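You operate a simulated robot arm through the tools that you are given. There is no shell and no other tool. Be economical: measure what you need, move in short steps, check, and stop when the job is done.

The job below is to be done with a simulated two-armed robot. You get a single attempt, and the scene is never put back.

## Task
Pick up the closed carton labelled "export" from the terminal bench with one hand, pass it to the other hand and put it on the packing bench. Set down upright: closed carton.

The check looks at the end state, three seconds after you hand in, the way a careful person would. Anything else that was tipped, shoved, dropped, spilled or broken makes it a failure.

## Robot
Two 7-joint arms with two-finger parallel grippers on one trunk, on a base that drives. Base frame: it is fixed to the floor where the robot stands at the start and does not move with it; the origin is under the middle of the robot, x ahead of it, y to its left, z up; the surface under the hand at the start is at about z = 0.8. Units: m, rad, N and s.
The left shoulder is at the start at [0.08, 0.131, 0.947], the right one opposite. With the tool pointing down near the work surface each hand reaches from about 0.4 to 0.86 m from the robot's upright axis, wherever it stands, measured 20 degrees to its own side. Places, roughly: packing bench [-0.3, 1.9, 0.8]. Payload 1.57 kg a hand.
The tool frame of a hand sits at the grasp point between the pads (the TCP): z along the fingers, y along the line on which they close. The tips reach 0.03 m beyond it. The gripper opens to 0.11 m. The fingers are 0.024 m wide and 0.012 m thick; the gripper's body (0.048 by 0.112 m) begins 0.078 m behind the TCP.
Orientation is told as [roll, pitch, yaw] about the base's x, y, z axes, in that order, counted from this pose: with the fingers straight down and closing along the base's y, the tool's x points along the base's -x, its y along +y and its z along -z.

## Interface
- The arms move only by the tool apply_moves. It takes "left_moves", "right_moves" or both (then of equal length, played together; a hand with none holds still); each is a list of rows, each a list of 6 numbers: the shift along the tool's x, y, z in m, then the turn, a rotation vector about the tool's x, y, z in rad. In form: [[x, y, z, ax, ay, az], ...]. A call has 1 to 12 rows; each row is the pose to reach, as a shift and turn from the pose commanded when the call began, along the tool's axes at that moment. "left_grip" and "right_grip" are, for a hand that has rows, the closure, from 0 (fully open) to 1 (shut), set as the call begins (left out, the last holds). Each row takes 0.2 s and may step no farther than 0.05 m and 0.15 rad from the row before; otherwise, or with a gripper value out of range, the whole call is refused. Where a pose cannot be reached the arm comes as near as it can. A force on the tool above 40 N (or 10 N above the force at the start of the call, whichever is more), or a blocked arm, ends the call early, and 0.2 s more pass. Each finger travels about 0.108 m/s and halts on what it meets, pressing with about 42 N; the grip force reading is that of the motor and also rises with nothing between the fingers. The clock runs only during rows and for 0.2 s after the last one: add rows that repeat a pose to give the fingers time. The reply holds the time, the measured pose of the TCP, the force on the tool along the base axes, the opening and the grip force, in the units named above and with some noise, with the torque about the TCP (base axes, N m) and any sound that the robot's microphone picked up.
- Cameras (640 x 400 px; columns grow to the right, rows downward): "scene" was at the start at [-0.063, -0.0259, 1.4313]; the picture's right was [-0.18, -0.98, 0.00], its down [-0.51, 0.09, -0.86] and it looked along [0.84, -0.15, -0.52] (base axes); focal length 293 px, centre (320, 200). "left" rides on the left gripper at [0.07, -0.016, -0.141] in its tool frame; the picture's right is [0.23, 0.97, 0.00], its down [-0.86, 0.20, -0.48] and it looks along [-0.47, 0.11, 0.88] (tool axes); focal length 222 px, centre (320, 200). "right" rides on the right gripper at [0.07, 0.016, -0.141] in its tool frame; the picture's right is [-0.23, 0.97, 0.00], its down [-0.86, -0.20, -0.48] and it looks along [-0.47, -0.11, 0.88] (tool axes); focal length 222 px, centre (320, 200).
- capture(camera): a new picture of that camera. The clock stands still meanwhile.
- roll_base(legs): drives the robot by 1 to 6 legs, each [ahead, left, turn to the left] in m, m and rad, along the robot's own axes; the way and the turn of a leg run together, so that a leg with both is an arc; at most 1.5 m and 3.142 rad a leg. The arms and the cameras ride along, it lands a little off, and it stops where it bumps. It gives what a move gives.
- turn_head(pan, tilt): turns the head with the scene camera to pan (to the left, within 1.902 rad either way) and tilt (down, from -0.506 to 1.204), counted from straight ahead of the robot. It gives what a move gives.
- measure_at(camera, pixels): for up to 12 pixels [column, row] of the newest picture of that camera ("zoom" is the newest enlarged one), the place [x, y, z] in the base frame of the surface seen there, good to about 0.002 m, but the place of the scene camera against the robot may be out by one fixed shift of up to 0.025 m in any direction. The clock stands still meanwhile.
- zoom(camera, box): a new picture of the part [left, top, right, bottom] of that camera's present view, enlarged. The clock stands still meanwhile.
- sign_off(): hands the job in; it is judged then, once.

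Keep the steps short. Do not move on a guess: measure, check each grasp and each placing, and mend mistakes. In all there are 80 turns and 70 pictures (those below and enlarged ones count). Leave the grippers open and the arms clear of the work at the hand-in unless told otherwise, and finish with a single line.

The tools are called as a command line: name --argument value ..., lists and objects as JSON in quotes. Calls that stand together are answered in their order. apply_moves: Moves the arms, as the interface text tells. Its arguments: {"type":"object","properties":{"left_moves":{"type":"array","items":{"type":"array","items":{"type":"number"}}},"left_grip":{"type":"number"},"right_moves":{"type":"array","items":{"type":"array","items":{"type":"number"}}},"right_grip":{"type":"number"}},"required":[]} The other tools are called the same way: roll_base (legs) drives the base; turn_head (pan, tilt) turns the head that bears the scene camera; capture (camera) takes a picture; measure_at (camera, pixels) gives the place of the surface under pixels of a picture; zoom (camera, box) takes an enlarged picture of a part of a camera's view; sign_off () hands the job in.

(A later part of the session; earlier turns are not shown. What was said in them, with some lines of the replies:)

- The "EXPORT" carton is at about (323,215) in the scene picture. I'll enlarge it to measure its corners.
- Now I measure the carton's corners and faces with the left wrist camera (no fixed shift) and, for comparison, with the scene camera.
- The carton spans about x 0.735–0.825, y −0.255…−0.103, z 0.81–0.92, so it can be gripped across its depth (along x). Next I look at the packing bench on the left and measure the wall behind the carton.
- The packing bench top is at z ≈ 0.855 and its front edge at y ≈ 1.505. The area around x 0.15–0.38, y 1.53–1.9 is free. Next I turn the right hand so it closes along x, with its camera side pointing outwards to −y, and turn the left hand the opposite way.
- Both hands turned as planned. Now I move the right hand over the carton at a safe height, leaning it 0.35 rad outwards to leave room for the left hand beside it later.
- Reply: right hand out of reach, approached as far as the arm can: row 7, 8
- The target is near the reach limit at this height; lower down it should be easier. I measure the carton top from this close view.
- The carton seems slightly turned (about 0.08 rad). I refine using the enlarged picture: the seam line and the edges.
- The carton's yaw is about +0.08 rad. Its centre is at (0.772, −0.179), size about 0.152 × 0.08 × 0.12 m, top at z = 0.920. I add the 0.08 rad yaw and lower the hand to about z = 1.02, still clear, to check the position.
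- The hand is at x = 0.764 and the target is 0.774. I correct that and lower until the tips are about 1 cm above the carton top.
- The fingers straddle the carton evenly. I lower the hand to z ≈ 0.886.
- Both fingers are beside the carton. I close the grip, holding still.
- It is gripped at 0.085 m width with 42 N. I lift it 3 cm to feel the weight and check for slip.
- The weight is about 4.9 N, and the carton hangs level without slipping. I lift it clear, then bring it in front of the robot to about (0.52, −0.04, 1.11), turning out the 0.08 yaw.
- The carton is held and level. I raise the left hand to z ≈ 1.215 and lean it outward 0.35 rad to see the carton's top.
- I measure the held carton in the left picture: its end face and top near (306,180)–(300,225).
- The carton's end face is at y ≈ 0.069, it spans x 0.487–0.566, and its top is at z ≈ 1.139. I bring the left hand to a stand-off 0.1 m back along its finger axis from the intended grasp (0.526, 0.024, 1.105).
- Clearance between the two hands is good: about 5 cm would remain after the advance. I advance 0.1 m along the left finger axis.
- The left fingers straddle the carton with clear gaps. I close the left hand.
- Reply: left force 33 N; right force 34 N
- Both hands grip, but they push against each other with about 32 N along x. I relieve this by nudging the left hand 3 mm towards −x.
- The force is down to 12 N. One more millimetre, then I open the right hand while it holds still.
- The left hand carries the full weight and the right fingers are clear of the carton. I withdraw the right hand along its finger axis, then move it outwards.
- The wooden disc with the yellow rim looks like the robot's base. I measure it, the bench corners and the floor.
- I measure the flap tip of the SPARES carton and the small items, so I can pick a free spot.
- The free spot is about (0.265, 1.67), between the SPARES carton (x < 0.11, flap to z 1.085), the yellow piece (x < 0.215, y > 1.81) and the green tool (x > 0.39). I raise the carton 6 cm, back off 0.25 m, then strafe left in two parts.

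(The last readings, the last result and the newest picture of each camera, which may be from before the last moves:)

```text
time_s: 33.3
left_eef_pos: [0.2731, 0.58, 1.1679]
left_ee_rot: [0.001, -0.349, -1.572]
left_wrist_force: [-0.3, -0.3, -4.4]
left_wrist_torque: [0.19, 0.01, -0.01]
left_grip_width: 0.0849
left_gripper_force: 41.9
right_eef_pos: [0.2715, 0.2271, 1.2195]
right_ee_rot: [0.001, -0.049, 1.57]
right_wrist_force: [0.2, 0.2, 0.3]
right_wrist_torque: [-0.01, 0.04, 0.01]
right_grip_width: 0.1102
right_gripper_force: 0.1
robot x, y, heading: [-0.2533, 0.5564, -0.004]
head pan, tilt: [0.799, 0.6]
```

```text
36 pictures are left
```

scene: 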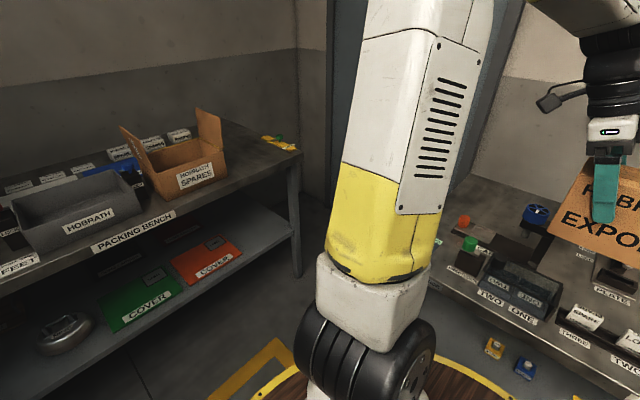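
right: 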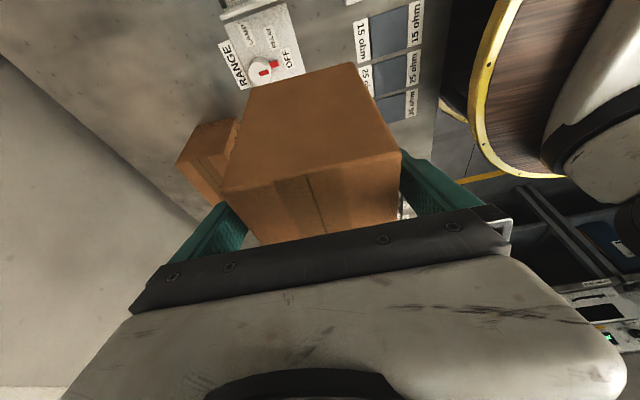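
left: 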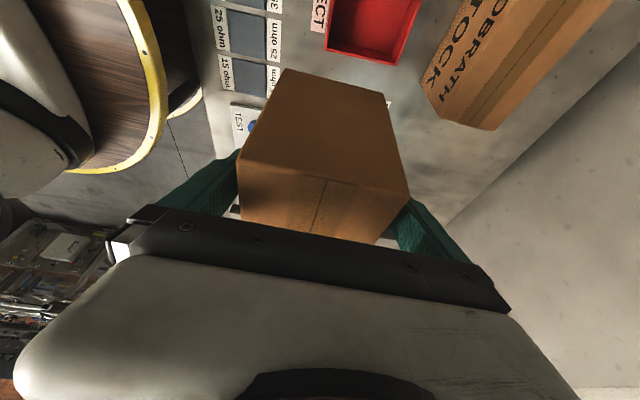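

The way is clear. I strafe on 0.52 m, go 0.25 m ahead, then turn left 1.05 rad in place.

roll_base --legs '[[0, 0.52, 0], [0.25, 0, 0], [0, 0, 0.55]]'

turn_head --pan 0.3 --tilt 0.6

capture --camera "scene"

```text
time_s: 39.3
left_eef_pos: [0.4319, 1.3858, 1.1667]
left_ee_rot: [-0.001, -0.349, -0.994]
left_wrist_force: [-0.9, -0.5, -4.5]
left_wrist_torque: [0.14, 0.08, 0.0]
left_grip_width: 0.0848
left_gripper_force: 42.1
right_eef_pos: [0.6232, 1.0901, 1.2211]
right_ee_rot: [-0.001, -0.05, 2.146]
right_wrist_force: [0.0, 0.8, -0.2]
right_wrist_torque: [0.01, 0.0, -0.01]
right_grip_width: 0.11
right_gripper_force: 0.0
robot x, y, heading: [0.0068, 1.0842, 0.575]
head pan, tilt: [0.799, 0.6]
```

```text
time_s: 40.3
left_eef_pos: [0.4323, 1.3865, 1.1656]
left_ee_rot: [-0.001, -0.35, -0.993]
left_wrist_force: [0.4, -0.5, -4.7]
left_wrist_torque: [0.13, 0.08, 0.0]
left_grip_width: 0.0851
left_gripper_force: 41.9
right_eef_pos: [0.6231, 1.0902, 1.22]
right_ee_rot: [0.0, -0.05, 2.147]
right_wrist_force: [-0.3, 0.9, 0.5]
right_wrist_torque: [0.02, 0.04, 0.02]
right_grip_width: 0.1102
right_gripper_force: 0.0
robot x, y, heading: [0.0066, 1.0782, 0.575]
head pan, tilt: [0.3, 0.6]
```

```text
35 pictures are left
```

scene: 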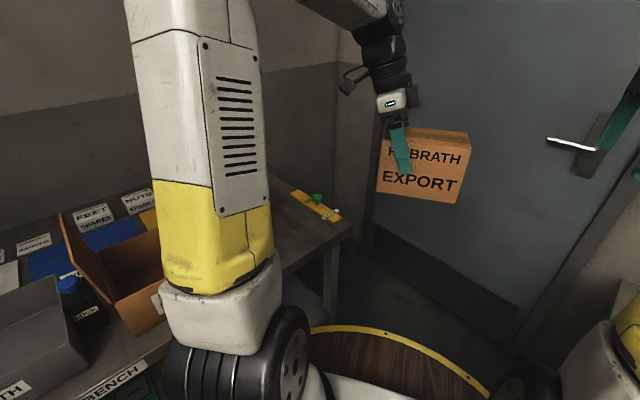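

Now I turn the left hand about the vertical by 1.74 rad so that it leans back towards the robot. The carton stays clear of everything here.

apply_moves --left_moves '[[0, 0, 0, -0.0497, 0, -0.1362], [0, 0, 0, -0.0995, 0, -0.2723], [0, 0, 0, -0.1492, 0, -0.4085], [0, 0, 0, -0.1989, 0, -0.5446], [0, 0, 0, -0.2487, 0, -0.6808], [0, 0, 0, -0.2984, 0, -0.8169], [0, 0, 0, -0.3481, 0, -0.9531], [0, 0, 0, -0.3978, 0, -1.0892], [0, 0, 0, -0.4476, 0, -1.2254], [0, 0, 0, -0.4973, 0, -1.3615], [0, 0, 0, -0.547, 0, -1.4977], [0, 0, 0, -0.5968, 0, -1.6339]]'

capture --camera "scene"

```text
time_s: 42.9
left_eef_pos: [0.4317, 1.3857, 1.1659]
left_ee_rot: [0.0, -0.348, 0.745]
left_wrist_force: [0.4, -0.2, -4.2]
left_wrist_torque: [-0.09, 0.11, 0.01]
left_grip_width: 0.0849
left_gripper_force: 41.7
right_eef_pos: [0.6236, 1.0902, 1.222]
right_ee_rot: [0.001, -0.05, 2.147]
right_wrist_force: [-0.3, -0.3, -1.0]
right_wrist_torque: [0.0, 0.01, 0.01]
right_grip_width: 0.1102
right_gripper_force: 0.1
robot x, y, heading: [0.005, 1.0809, 0.572]
head pan, tilt: [0.3, 0.6]
```

```text
34 pictures are left
```

scene: 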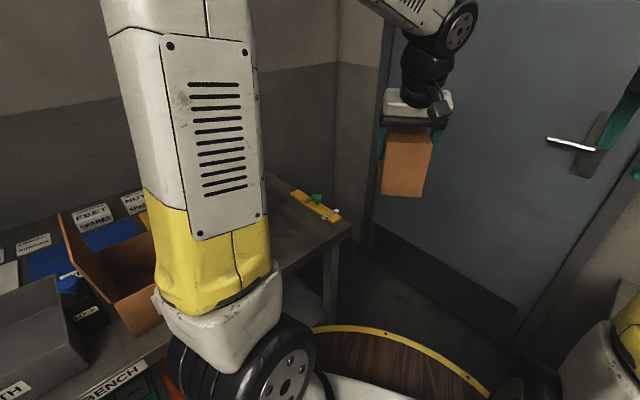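

The yaw is now 0.745. I turn the base left by 0.45 rad, bringing the carton over the free part of the packing bench (bottom at z ≈ 1.08).

roll_base --legs '[[0, 0, 0.43]]'

turn_head --pan 0.0 --tilt 0.7

capture --camera "scene"

capture --camera "left"

```text
time_s: 44.5
left_eef_pos: [0.2709, 1.532, 1.1655]
left_ee_rot: [-0.001, -0.35, 1.159]
left_wrist_force: [-0.1, -0.6, -4.7]
left_wrist_torque: [-0.16, 0.1, 0.0]
left_grip_width: 0.0851
left_gripper_force: 42.1
right_eef_pos: [0.5672, 1.3387, 1.2194]
right_ee_rot: [0.001, -0.05, 2.563]
right_wrist_force: [0.4, 0.5, 0.3]
right_wrist_torque: [-0.01, 0.03, 0.03]
right_grip_width: 0.1101
right_gripper_force: 0.1
robot x, y, heading: [0.0064, 1.079, 0.989]
head pan, tilt: [0.3, 0.6]
```

```text
time_s: 45.3
left_eef_pos: [0.2714, 1.5322, 1.1662]
left_ee_rot: [-0.002, -0.349, 1.159]
left_wrist_force: [-0.7, -0.4, -5.1]
left_wrist_torque: [-0.13, 0.11, 0.0]
left_grip_width: 0.0848
left_gripper_force: 42.5
right_eef_pos: [0.5666, 1.3389, 1.2194]
right_ee_rot: [0.0, -0.049, 2.562]
right_wrist_force: [-0.3, 0.3, -0.4]
right_wrist_torque: [0.0, 0.01, -0.02]
right_grip_width: 0.1099
right_gripper_force: 0.2
robot x, y, heading: [0.0019, 1.0821, 0.992]
head pan, tilt: [0.0, 0.7]
```

```text
33 pictures are left
```

scene: 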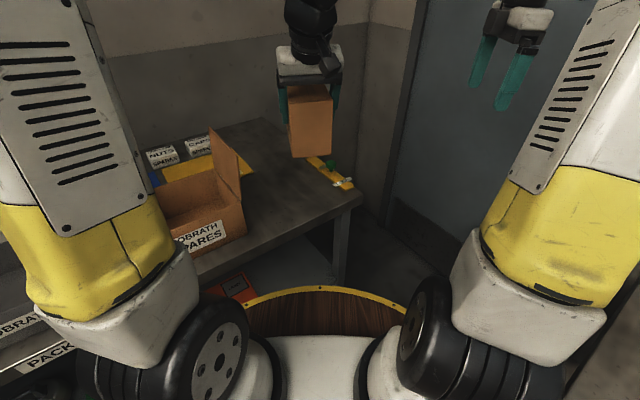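

```text
32 pictures are left
```

left: 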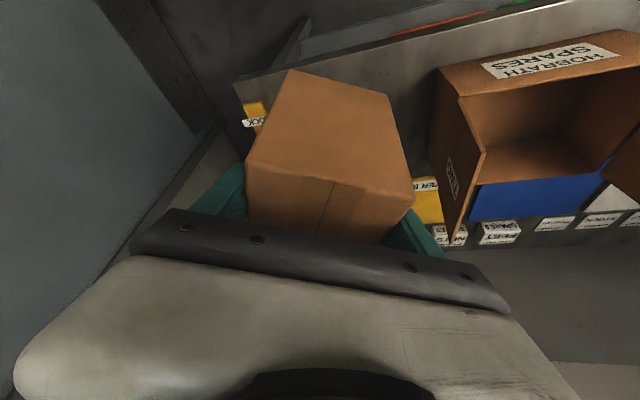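

Good view. I measure the bench and obstacles from the left camera (accurate frame), and the same points with the scene camera.

measure_at --camera "left" --pixels '[[445, 125], [470, 220], [415, 150], [420, 205], [255, 110], [265, 120], [275, 85], [410, 80], [436, 90], [455, 230], [425, 178], [400, 105]]'

measure_at --camera "scene" --pixels '[[244, 215], [240, 170], [245, 175], [310, 160], [350, 186], [290, 185], [270, 240], [225, 160], [265, 140], [290, 190], [310, 200]]'

```text
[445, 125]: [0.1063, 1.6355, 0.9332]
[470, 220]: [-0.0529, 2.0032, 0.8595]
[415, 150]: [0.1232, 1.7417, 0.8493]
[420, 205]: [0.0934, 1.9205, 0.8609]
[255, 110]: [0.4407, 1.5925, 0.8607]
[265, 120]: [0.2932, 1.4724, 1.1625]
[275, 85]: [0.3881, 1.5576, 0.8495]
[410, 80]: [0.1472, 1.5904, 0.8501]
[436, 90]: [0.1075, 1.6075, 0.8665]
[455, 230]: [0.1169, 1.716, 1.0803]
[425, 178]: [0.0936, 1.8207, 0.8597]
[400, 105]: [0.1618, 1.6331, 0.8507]
```

```text
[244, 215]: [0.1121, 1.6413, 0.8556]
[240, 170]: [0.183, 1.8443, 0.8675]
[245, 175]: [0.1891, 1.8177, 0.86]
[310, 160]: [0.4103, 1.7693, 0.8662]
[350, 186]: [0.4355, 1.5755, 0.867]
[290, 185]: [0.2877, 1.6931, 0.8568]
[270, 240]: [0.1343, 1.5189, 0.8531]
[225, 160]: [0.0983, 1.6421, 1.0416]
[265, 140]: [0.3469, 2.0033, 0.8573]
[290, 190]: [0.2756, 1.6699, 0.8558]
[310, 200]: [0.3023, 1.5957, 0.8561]
```

The bench is at z ≈ 0.850 in the left camera's frame. The obstacles lie at x < 0.117 and x > 0.40. I move the hand to TCP (0.265, 1.638) at this height while turning it 0.4 rad, so that the carton is square to the bench.

apply_moves --left_moves '[[-0.0223, 0.012, 0.0081, -0.0343, 0, -0.0939], [-0.0445, 0.024, 0.0163, -0.0685, 0, -0.1878], [-0.0668, 0.0359, 0.0244, -0.1028, 0, -0.2817], [-0.089, 0.0479, 0.0325, -0.137, 0, -0.3756], [-0.089, 0.0479, 0.0325, -0.137, 0, -0.3756]]'

capture --camera "scene"

capture --camera "left"

```text
time_s: 46.5
left_eef_pos: [0.2666, 1.6372, 1.1645]
left_ee_rot: [0.002, -0.35, 1.56]
left_wrist_force: [0.3, 0.8, -4.8]
left_wrist_torque: [-0.14, 0.02, -0.01]
left_grip_width: 0.085
left_gripper_force: 42.3
right_eef_pos: [0.5673, 1.339, 1.2204]
right_ee_rot: [0.0, -0.049, 2.562]
right_wrist_force: [-1.3, 0.6, -0.5]
right_wrist_torque: [0.01, -0.01, 0.02]
right_grip_width: 0.11
right_gripper_force: 0.1
robot x, y, heading: [0.0018, 1.0795, 0.991]
head pan, tilt: [0.0, 0.7]
```

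```text
31 pictures are left
```

scene: 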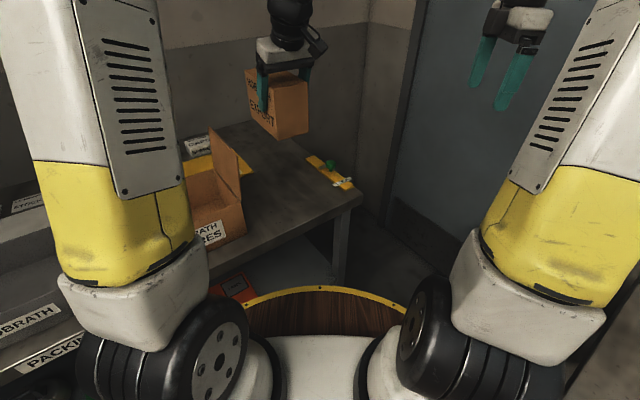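

```text
30 pictures are left
```

left: 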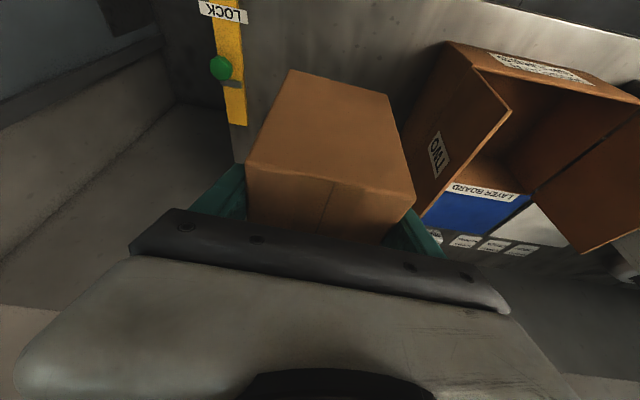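

The spot below is free. I check the carton's vertical attitude from its near end face: top edge at rows 170–200, bottom edge at rows 75–97.

measure_at --camera "left" --pixels '[[260, 160], [400, 190], [295, 78], [383, 100], [330, 120], [330, 160], [290, 205], [360, 215], [330, 190], [330, 225]]'

```text
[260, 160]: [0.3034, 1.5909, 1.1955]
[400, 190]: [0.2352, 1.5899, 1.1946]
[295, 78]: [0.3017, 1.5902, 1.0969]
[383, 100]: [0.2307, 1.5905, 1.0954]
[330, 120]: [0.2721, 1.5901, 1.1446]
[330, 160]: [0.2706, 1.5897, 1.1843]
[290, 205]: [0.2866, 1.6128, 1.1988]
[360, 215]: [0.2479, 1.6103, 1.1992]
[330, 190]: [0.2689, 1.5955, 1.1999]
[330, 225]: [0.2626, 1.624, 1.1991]
```

The carton is upright, its bottom at z ≈ 1.079, and the bench is at 0.850. I lower it 0.21 m first.

apply_moves --left_moves '[[0.0144, 0, 0.0395, 0, 0, 0], [0.0288, 0, 0.0789, 0, 0, 0], [0.0432, 0, 0.1184, 0, 0, 0], [0.0576, 0, 0.1578, 0, 0, 0], [0.072, 0, 0.1973, 0, 0, 0], [0.072, 0, 0.1973, 0, 0, 0]]'

capture --camera "left"

capture --camera "scene"

```text
time_s: 47.9
left_eef_pos: [0.2653, 1.6388, 0.9524]
left_ee_rot: [0.0, -0.35, 1.558]
left_wrist_force: [-0.3, 0.8, -5.0]
left_wrist_torque: [-0.16, -0.01, 0.01]
left_grip_width: 0.0848
left_gripper_force: 42.1
right_eef_pos: [0.5658, 1.3384, 1.2196]
right_ee_rot: [0.001, -0.048, 2.562]
right_wrist_force: [0.3, 0.1, 0.2]
right_wrist_torque: [0.01, 0.03, -0.03]
right_grip_width: 0.1101
right_gripper_force: 0.0
robot x, y, heading: [0.004, 1.0794, 0.991]
head pan, tilt: [0.0, 0.7]
```

```text
29 pictures are left
```

left: 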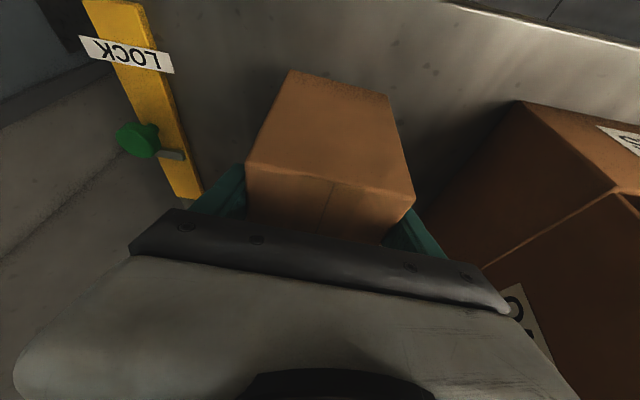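

```text
28 pictures are left
```

scene: 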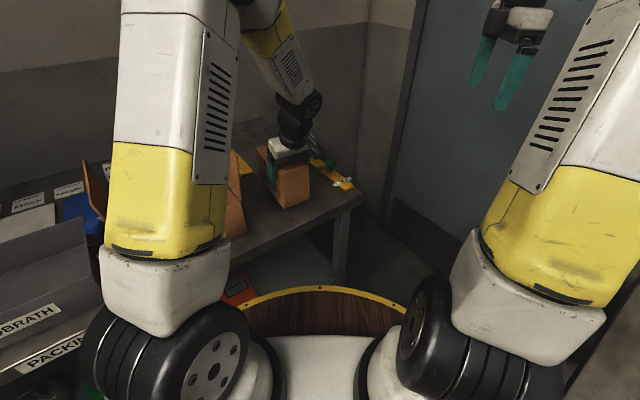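

It hangs free (−5 N). I measure the remaining gap.

measure_at --camera "left" --pixels '[[330, 60], [300, 60], [420, 120], [295, 78], [383, 100], [330, 190], [330, 225]]'

```text
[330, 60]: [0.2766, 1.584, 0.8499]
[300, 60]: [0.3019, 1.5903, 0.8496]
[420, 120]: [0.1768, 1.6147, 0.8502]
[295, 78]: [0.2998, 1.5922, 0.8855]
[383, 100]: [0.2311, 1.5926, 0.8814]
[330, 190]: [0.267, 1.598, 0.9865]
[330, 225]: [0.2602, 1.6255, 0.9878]
```

The top is at 0.987, so the bottom is at 0.867 and the gap is about 17 mm. I lower 14 mm, then go on in small steps until contact.

apply_moves --left_moves '[[0.0024, 0, 0.0066, 0, 0, 0], [0.0048, 0, 0.0132, 0, 0, 0], [0.0048, 0, 0.0132, 0, 0, 0]]'

apply_moves --left_moves '[[0.0007, 0, 0.0019, 0, 0, 0], [0.001, 0, 0.0028, 0, 0, 0], [0.001, 0, 0.0028, 0, 0, 0]]'

```text
time_s: 48.7
left_eef_pos: [0.2662, 1.6384, 0.9391]
left_ee_rot: [-0.002, -0.349, 1.561]
left_wrist_force: [-0.5, 0.0, -4.5]
left_wrist_torque: [-0.14, -0.02, 0.0]
left_grip_width: 0.0851
left_gripper_force: 42.2
right_eef_pos: [0.567, 1.339, 1.2184]
right_ee_rot: [0.0, -0.048, 2.562]
right_wrist_force: [0.0, 0.1, 0.2]
right_wrist_torque: [0.01, 0.0, -0.02]
right_grip_width: 0.1102
right_gripper_force: 0.0
robot x, y, heading: [0.0051, 1.081, 0.989]
head pan, tilt: [0.0, 0.7]
```

```text
time_s: 49.5
left_eef_pos: [0.2652, 1.6391, 0.9389]
left_ee_rot: [-0.001, -0.348, 1.561]
left_wrist_force: [-1.1, 1.4, -5.5]
left_wrist_torque: [-0.2, 0.01, -0.04]
left_grip_width: 0.0848
left_gripper_force: 41.5
right_eef_pos: [0.5674, 1.3388, 1.2203]
right_ee_rot: [0.0, -0.05, 2.564]
right_wrist_force: [0.0, -0.1, 0.4]
right_wrist_torque: [0.02, 0.02, 0.0]
right_grip_width: 0.1101
right_gripper_force: 0.1
robot x, y, heading: [0.0057, 1.0785, 0.989]
head pan, tilt: [0.0, 0.7]
```

There is no contact yet. I go on 2 mm at a time.

apply_moves --left_moves '[[0.0003, 0, 0.001, 0, 0, 0], [0.0007, 0, 0.0019, 0, 0, 0], [0.0007, 0, 0.0019, 0, 0, 0]]'

```text
time_s: 50.3
left_eef_pos: [0.2669, 1.6371, 0.936]
left_ee_rot: [-0.002, -0.35, 1.558]
left_wrist_force: [-0.2, 0.5, -3.9]
left_wrist_torque: [-0.11, -0.07, -0.03]
left_grip_width: 0.0849
left_gripper_force: 41.6
right_eef_pos: [0.5683, 1.338, 1.2203]
right_ee_rot: [0.001, -0.048, 2.561]
right_wrist_force: [0.6, 0.5, 0.5]
right_wrist_torque: [-0.04, -0.02, 0.0]
right_grip_width: 0.1103
right_gripper_force: 0.1
robot x, y, heading: [0.0051, 1.0806, 0.996]
head pan, tilt: [0.0, 0.7]
```

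apply_moves --left_moves '[[0.0003, 0, 0.001, 0, 0, 0], [0.0005, 0, 0.0014, 0, 0, 0], [0.0005, 0, 0.0014, 0, 0, 0]]'

```text
time_s: 51.1
left_eef_pos: [0.2672, 1.6389, 0.9367]
left_ee_rot: [0.0, -0.353, 1.559]
left_wrist_force: [0.9, -1.5, 12.0]
left_wrist_torque: [1.62, 0.66, 0.03]
left_grip_width: 0.085
left_gripper_force: 42.0
right_eef_pos: [0.5677, 1.3387, 1.2193]
right_ee_rot: [0.0, -0.051, 2.562]
right_wrist_force: [-0.6, 0.6, 0.2]
right_wrist_torque: [-0.02, -0.04, -0.04]
right_grip_width: 0.11
right_gripper_force: 0.1
robot x, y, heading: [0.0039, 1.0765, 0.983]
head pan, tilt: [0.0, 0.7]
```

Contact: +12 N, so the carton stands on the bench. I back off 0.5 mm to ease the push, then open.

apply_moves --left_moves '[[-0.0002, 0, -0.0006, 0, 0, 0], [-0.0002, 0, -0.0006, 0, 0, 0]]'

apply_moves --left_moves '[[0, 0, 0, 0, 0, 0], [0, 0, 0, 0, 0, 0], [0, 0, 0, 0, 0, 0]]' --left_grip 0

capture --camera "left"

```text
time_s: 51.7
left_eef_pos: [0.2667, 1.6381, 0.9353]
left_ee_rot: [0.001, -0.352, 1.558]
left_wrist_force: [1.4, 1.6, 17.8]
left_wrist_torque: [1.15, 0.79, -0.15]
left_grip_width: 0.0849
left_gripper_force: 41.9
right_eef_pos: [0.5671, 1.3368, 1.22]
right_ee_rot: [0.001, -0.05, 2.562]
right_wrist_force: [-0.2, 0.1, 0.4]
right_wrist_torque: [0.02, -0.03, 0.0]
right_grip_width: 0.1101
right_gripper_force: 0.1
robot x, y, heading: [0.0082, 1.0811, 0.993]
head pan, tilt: [0.0, 0.7]
```

```text
time_s: 52.5
left_eef_pos: [0.2661, 1.6385, 0.9351]
left_ee_rot: [-0.002, -0.349, 1.559]
left_wrist_force: [0.0, 0.4, -1.2]
left_wrist_torque: [-0.03, 0.01, 0.01]
left_grip_width: 0.1101
left_gripper_force: 0.0
right_eef_pos: [0.5672, 1.3386, 1.2201]
right_ee_rot: [-0.001, -0.049, 2.562]
right_wrist_force: [0.0, 0.5, 0.4]
right_wrist_torque: [0.0, -0.01, -0.03]
right_grip_width: 0.1102
right_gripper_force: 0.2
robot x, y, heading: [0.006, 1.0775, 0.99]
head pan, tilt: [0.0, 0.7]
```

```text
27 pictures are left
```

left: 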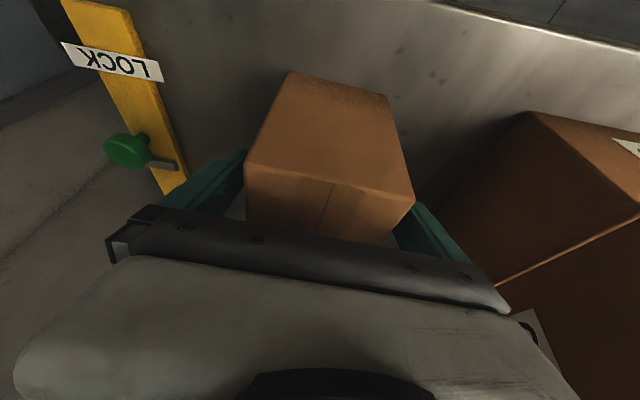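

The grip is open with gaps on both sides. I withdraw along the finger axis in small steps, then higher.

apply_moves --left_moves '[[0, 0, -0.02, 0, 0, 0], [0, 0, -0.05, 0, 0, 0], [0, 0, -0.09, 0, 0, 0], [0, 0, -0.13, 0, 0, 0], [0, 0, -0.17, 0, 0, 0], [0, 0, -0.21, 0, 0, 0], [0, 0, -0.21, 0, 0, 0]]'

capture --camera "left"

capture --camera "scene"

```text
time_s: 54.1
left_eef_pos: [0.2652, 1.5661, 1.1307]
left_ee_rot: [0.0, -0.348, 1.561]
left_wrist_force: [0.1, 0.4, 0.2]
left_wrist_torque: [-0.01, 0.0, 0.0]
left_grip_width: 0.11
left_gripper_force: 0.0
right_eef_pos: [0.568, 1.3393, 1.2204]
right_ee_rot: [0.0, -0.051, 2.561]
right_wrist_force: [0.1, -0.8, -0.2]
right_wrist_torque: [0.0, -0.02, 0.0]
right_grip_width: 0.1101
right_gripper_force: 0.0
robot x, y, heading: [0.0081, 1.0791, 0.998]
head pan, tilt: [0.0, 0.7]
```

```text
26 pictures are left
```

left: 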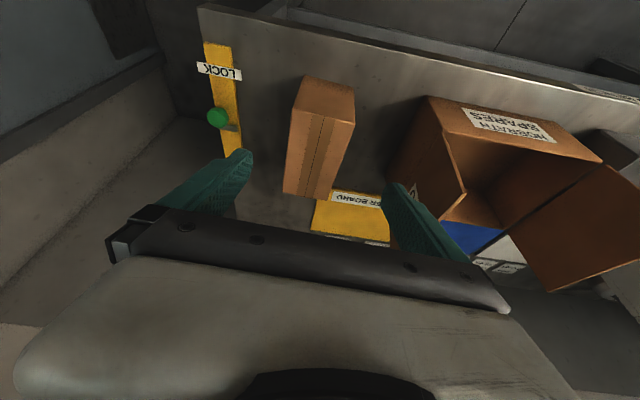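

```text
25 pictures are left
```

scene: 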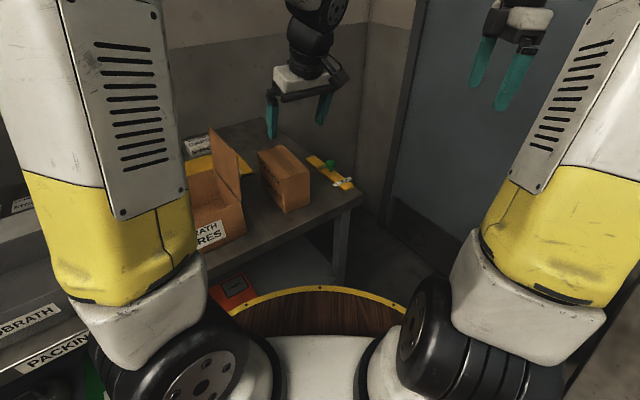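

The carton stands alone on the bench, clear of the yellow board and the SPARES carton. I check that its top is level and that it doesn't touch the yellow board.

measure_at --camera "left" --pixels '[[297, 112], [350, 122], [290, 188], [325, 195], [318, 150], [322, 205], [335, 194], [316, 80], [270, 200]]'

```text
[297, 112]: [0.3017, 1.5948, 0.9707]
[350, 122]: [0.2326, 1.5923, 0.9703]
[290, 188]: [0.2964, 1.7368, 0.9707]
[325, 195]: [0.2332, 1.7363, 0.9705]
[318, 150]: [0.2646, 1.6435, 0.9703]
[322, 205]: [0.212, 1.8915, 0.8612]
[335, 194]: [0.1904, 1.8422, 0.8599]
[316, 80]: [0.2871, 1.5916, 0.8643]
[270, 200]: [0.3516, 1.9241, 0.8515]
```

The top is level at z = 0.9705 everywhere (bench 0.850 + 0.12), and the gap to the yellow board is over 8 cm. I back the robot off 0.2 m to take the arms clear, with a last look.

roll_base --legs '[[-0.2, 0, 0]]'

capture --camera "scene"

```text
time_s: 55.7
left_eef_pos: [0.1555, 1.4024, 1.1304]
left_ee_rot: [0.001, -0.349, 1.56]
left_wrist_force: [-0.6, 0.7, -0.2]
left_wrist_torque: [0.01, 0.02, -0.02]
left_grip_width: 0.1099
left_gripper_force: 0.0
right_eef_pos: [0.4596, 1.1743, 1.2205]
right_ee_rot: [0.0, -0.051, 2.565]
right_wrist_force: [-0.4, -0.1, 0.3]
right_wrist_torque: [-0.01, 0.01, -0.03]
right_grip_width: 0.1099
right_gripper_force: 0.1
robot x, y, heading: [-0.0993, 0.9144, 0.992]
head pan, tilt: [0.0, 0.7]
```

```text
24 pictures are left
```

scene: 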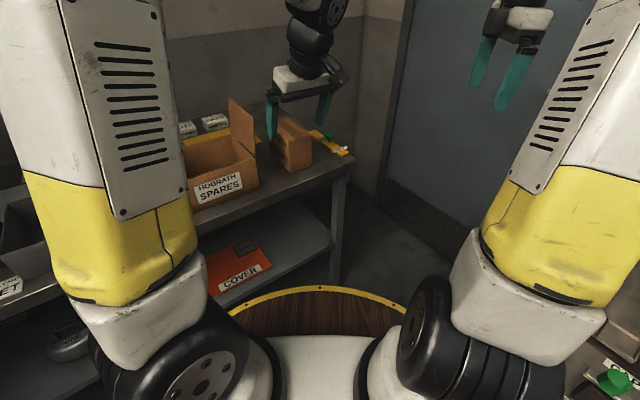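

The carton stands upright, both grippers are open and the arms are clear. I hand in.

sign_off

```text
The job is handed in.
```

The "export" carton was picked up with the right hand, passed to the left, and set down upright on the packing bench, with nothing else seen to be disturbed.
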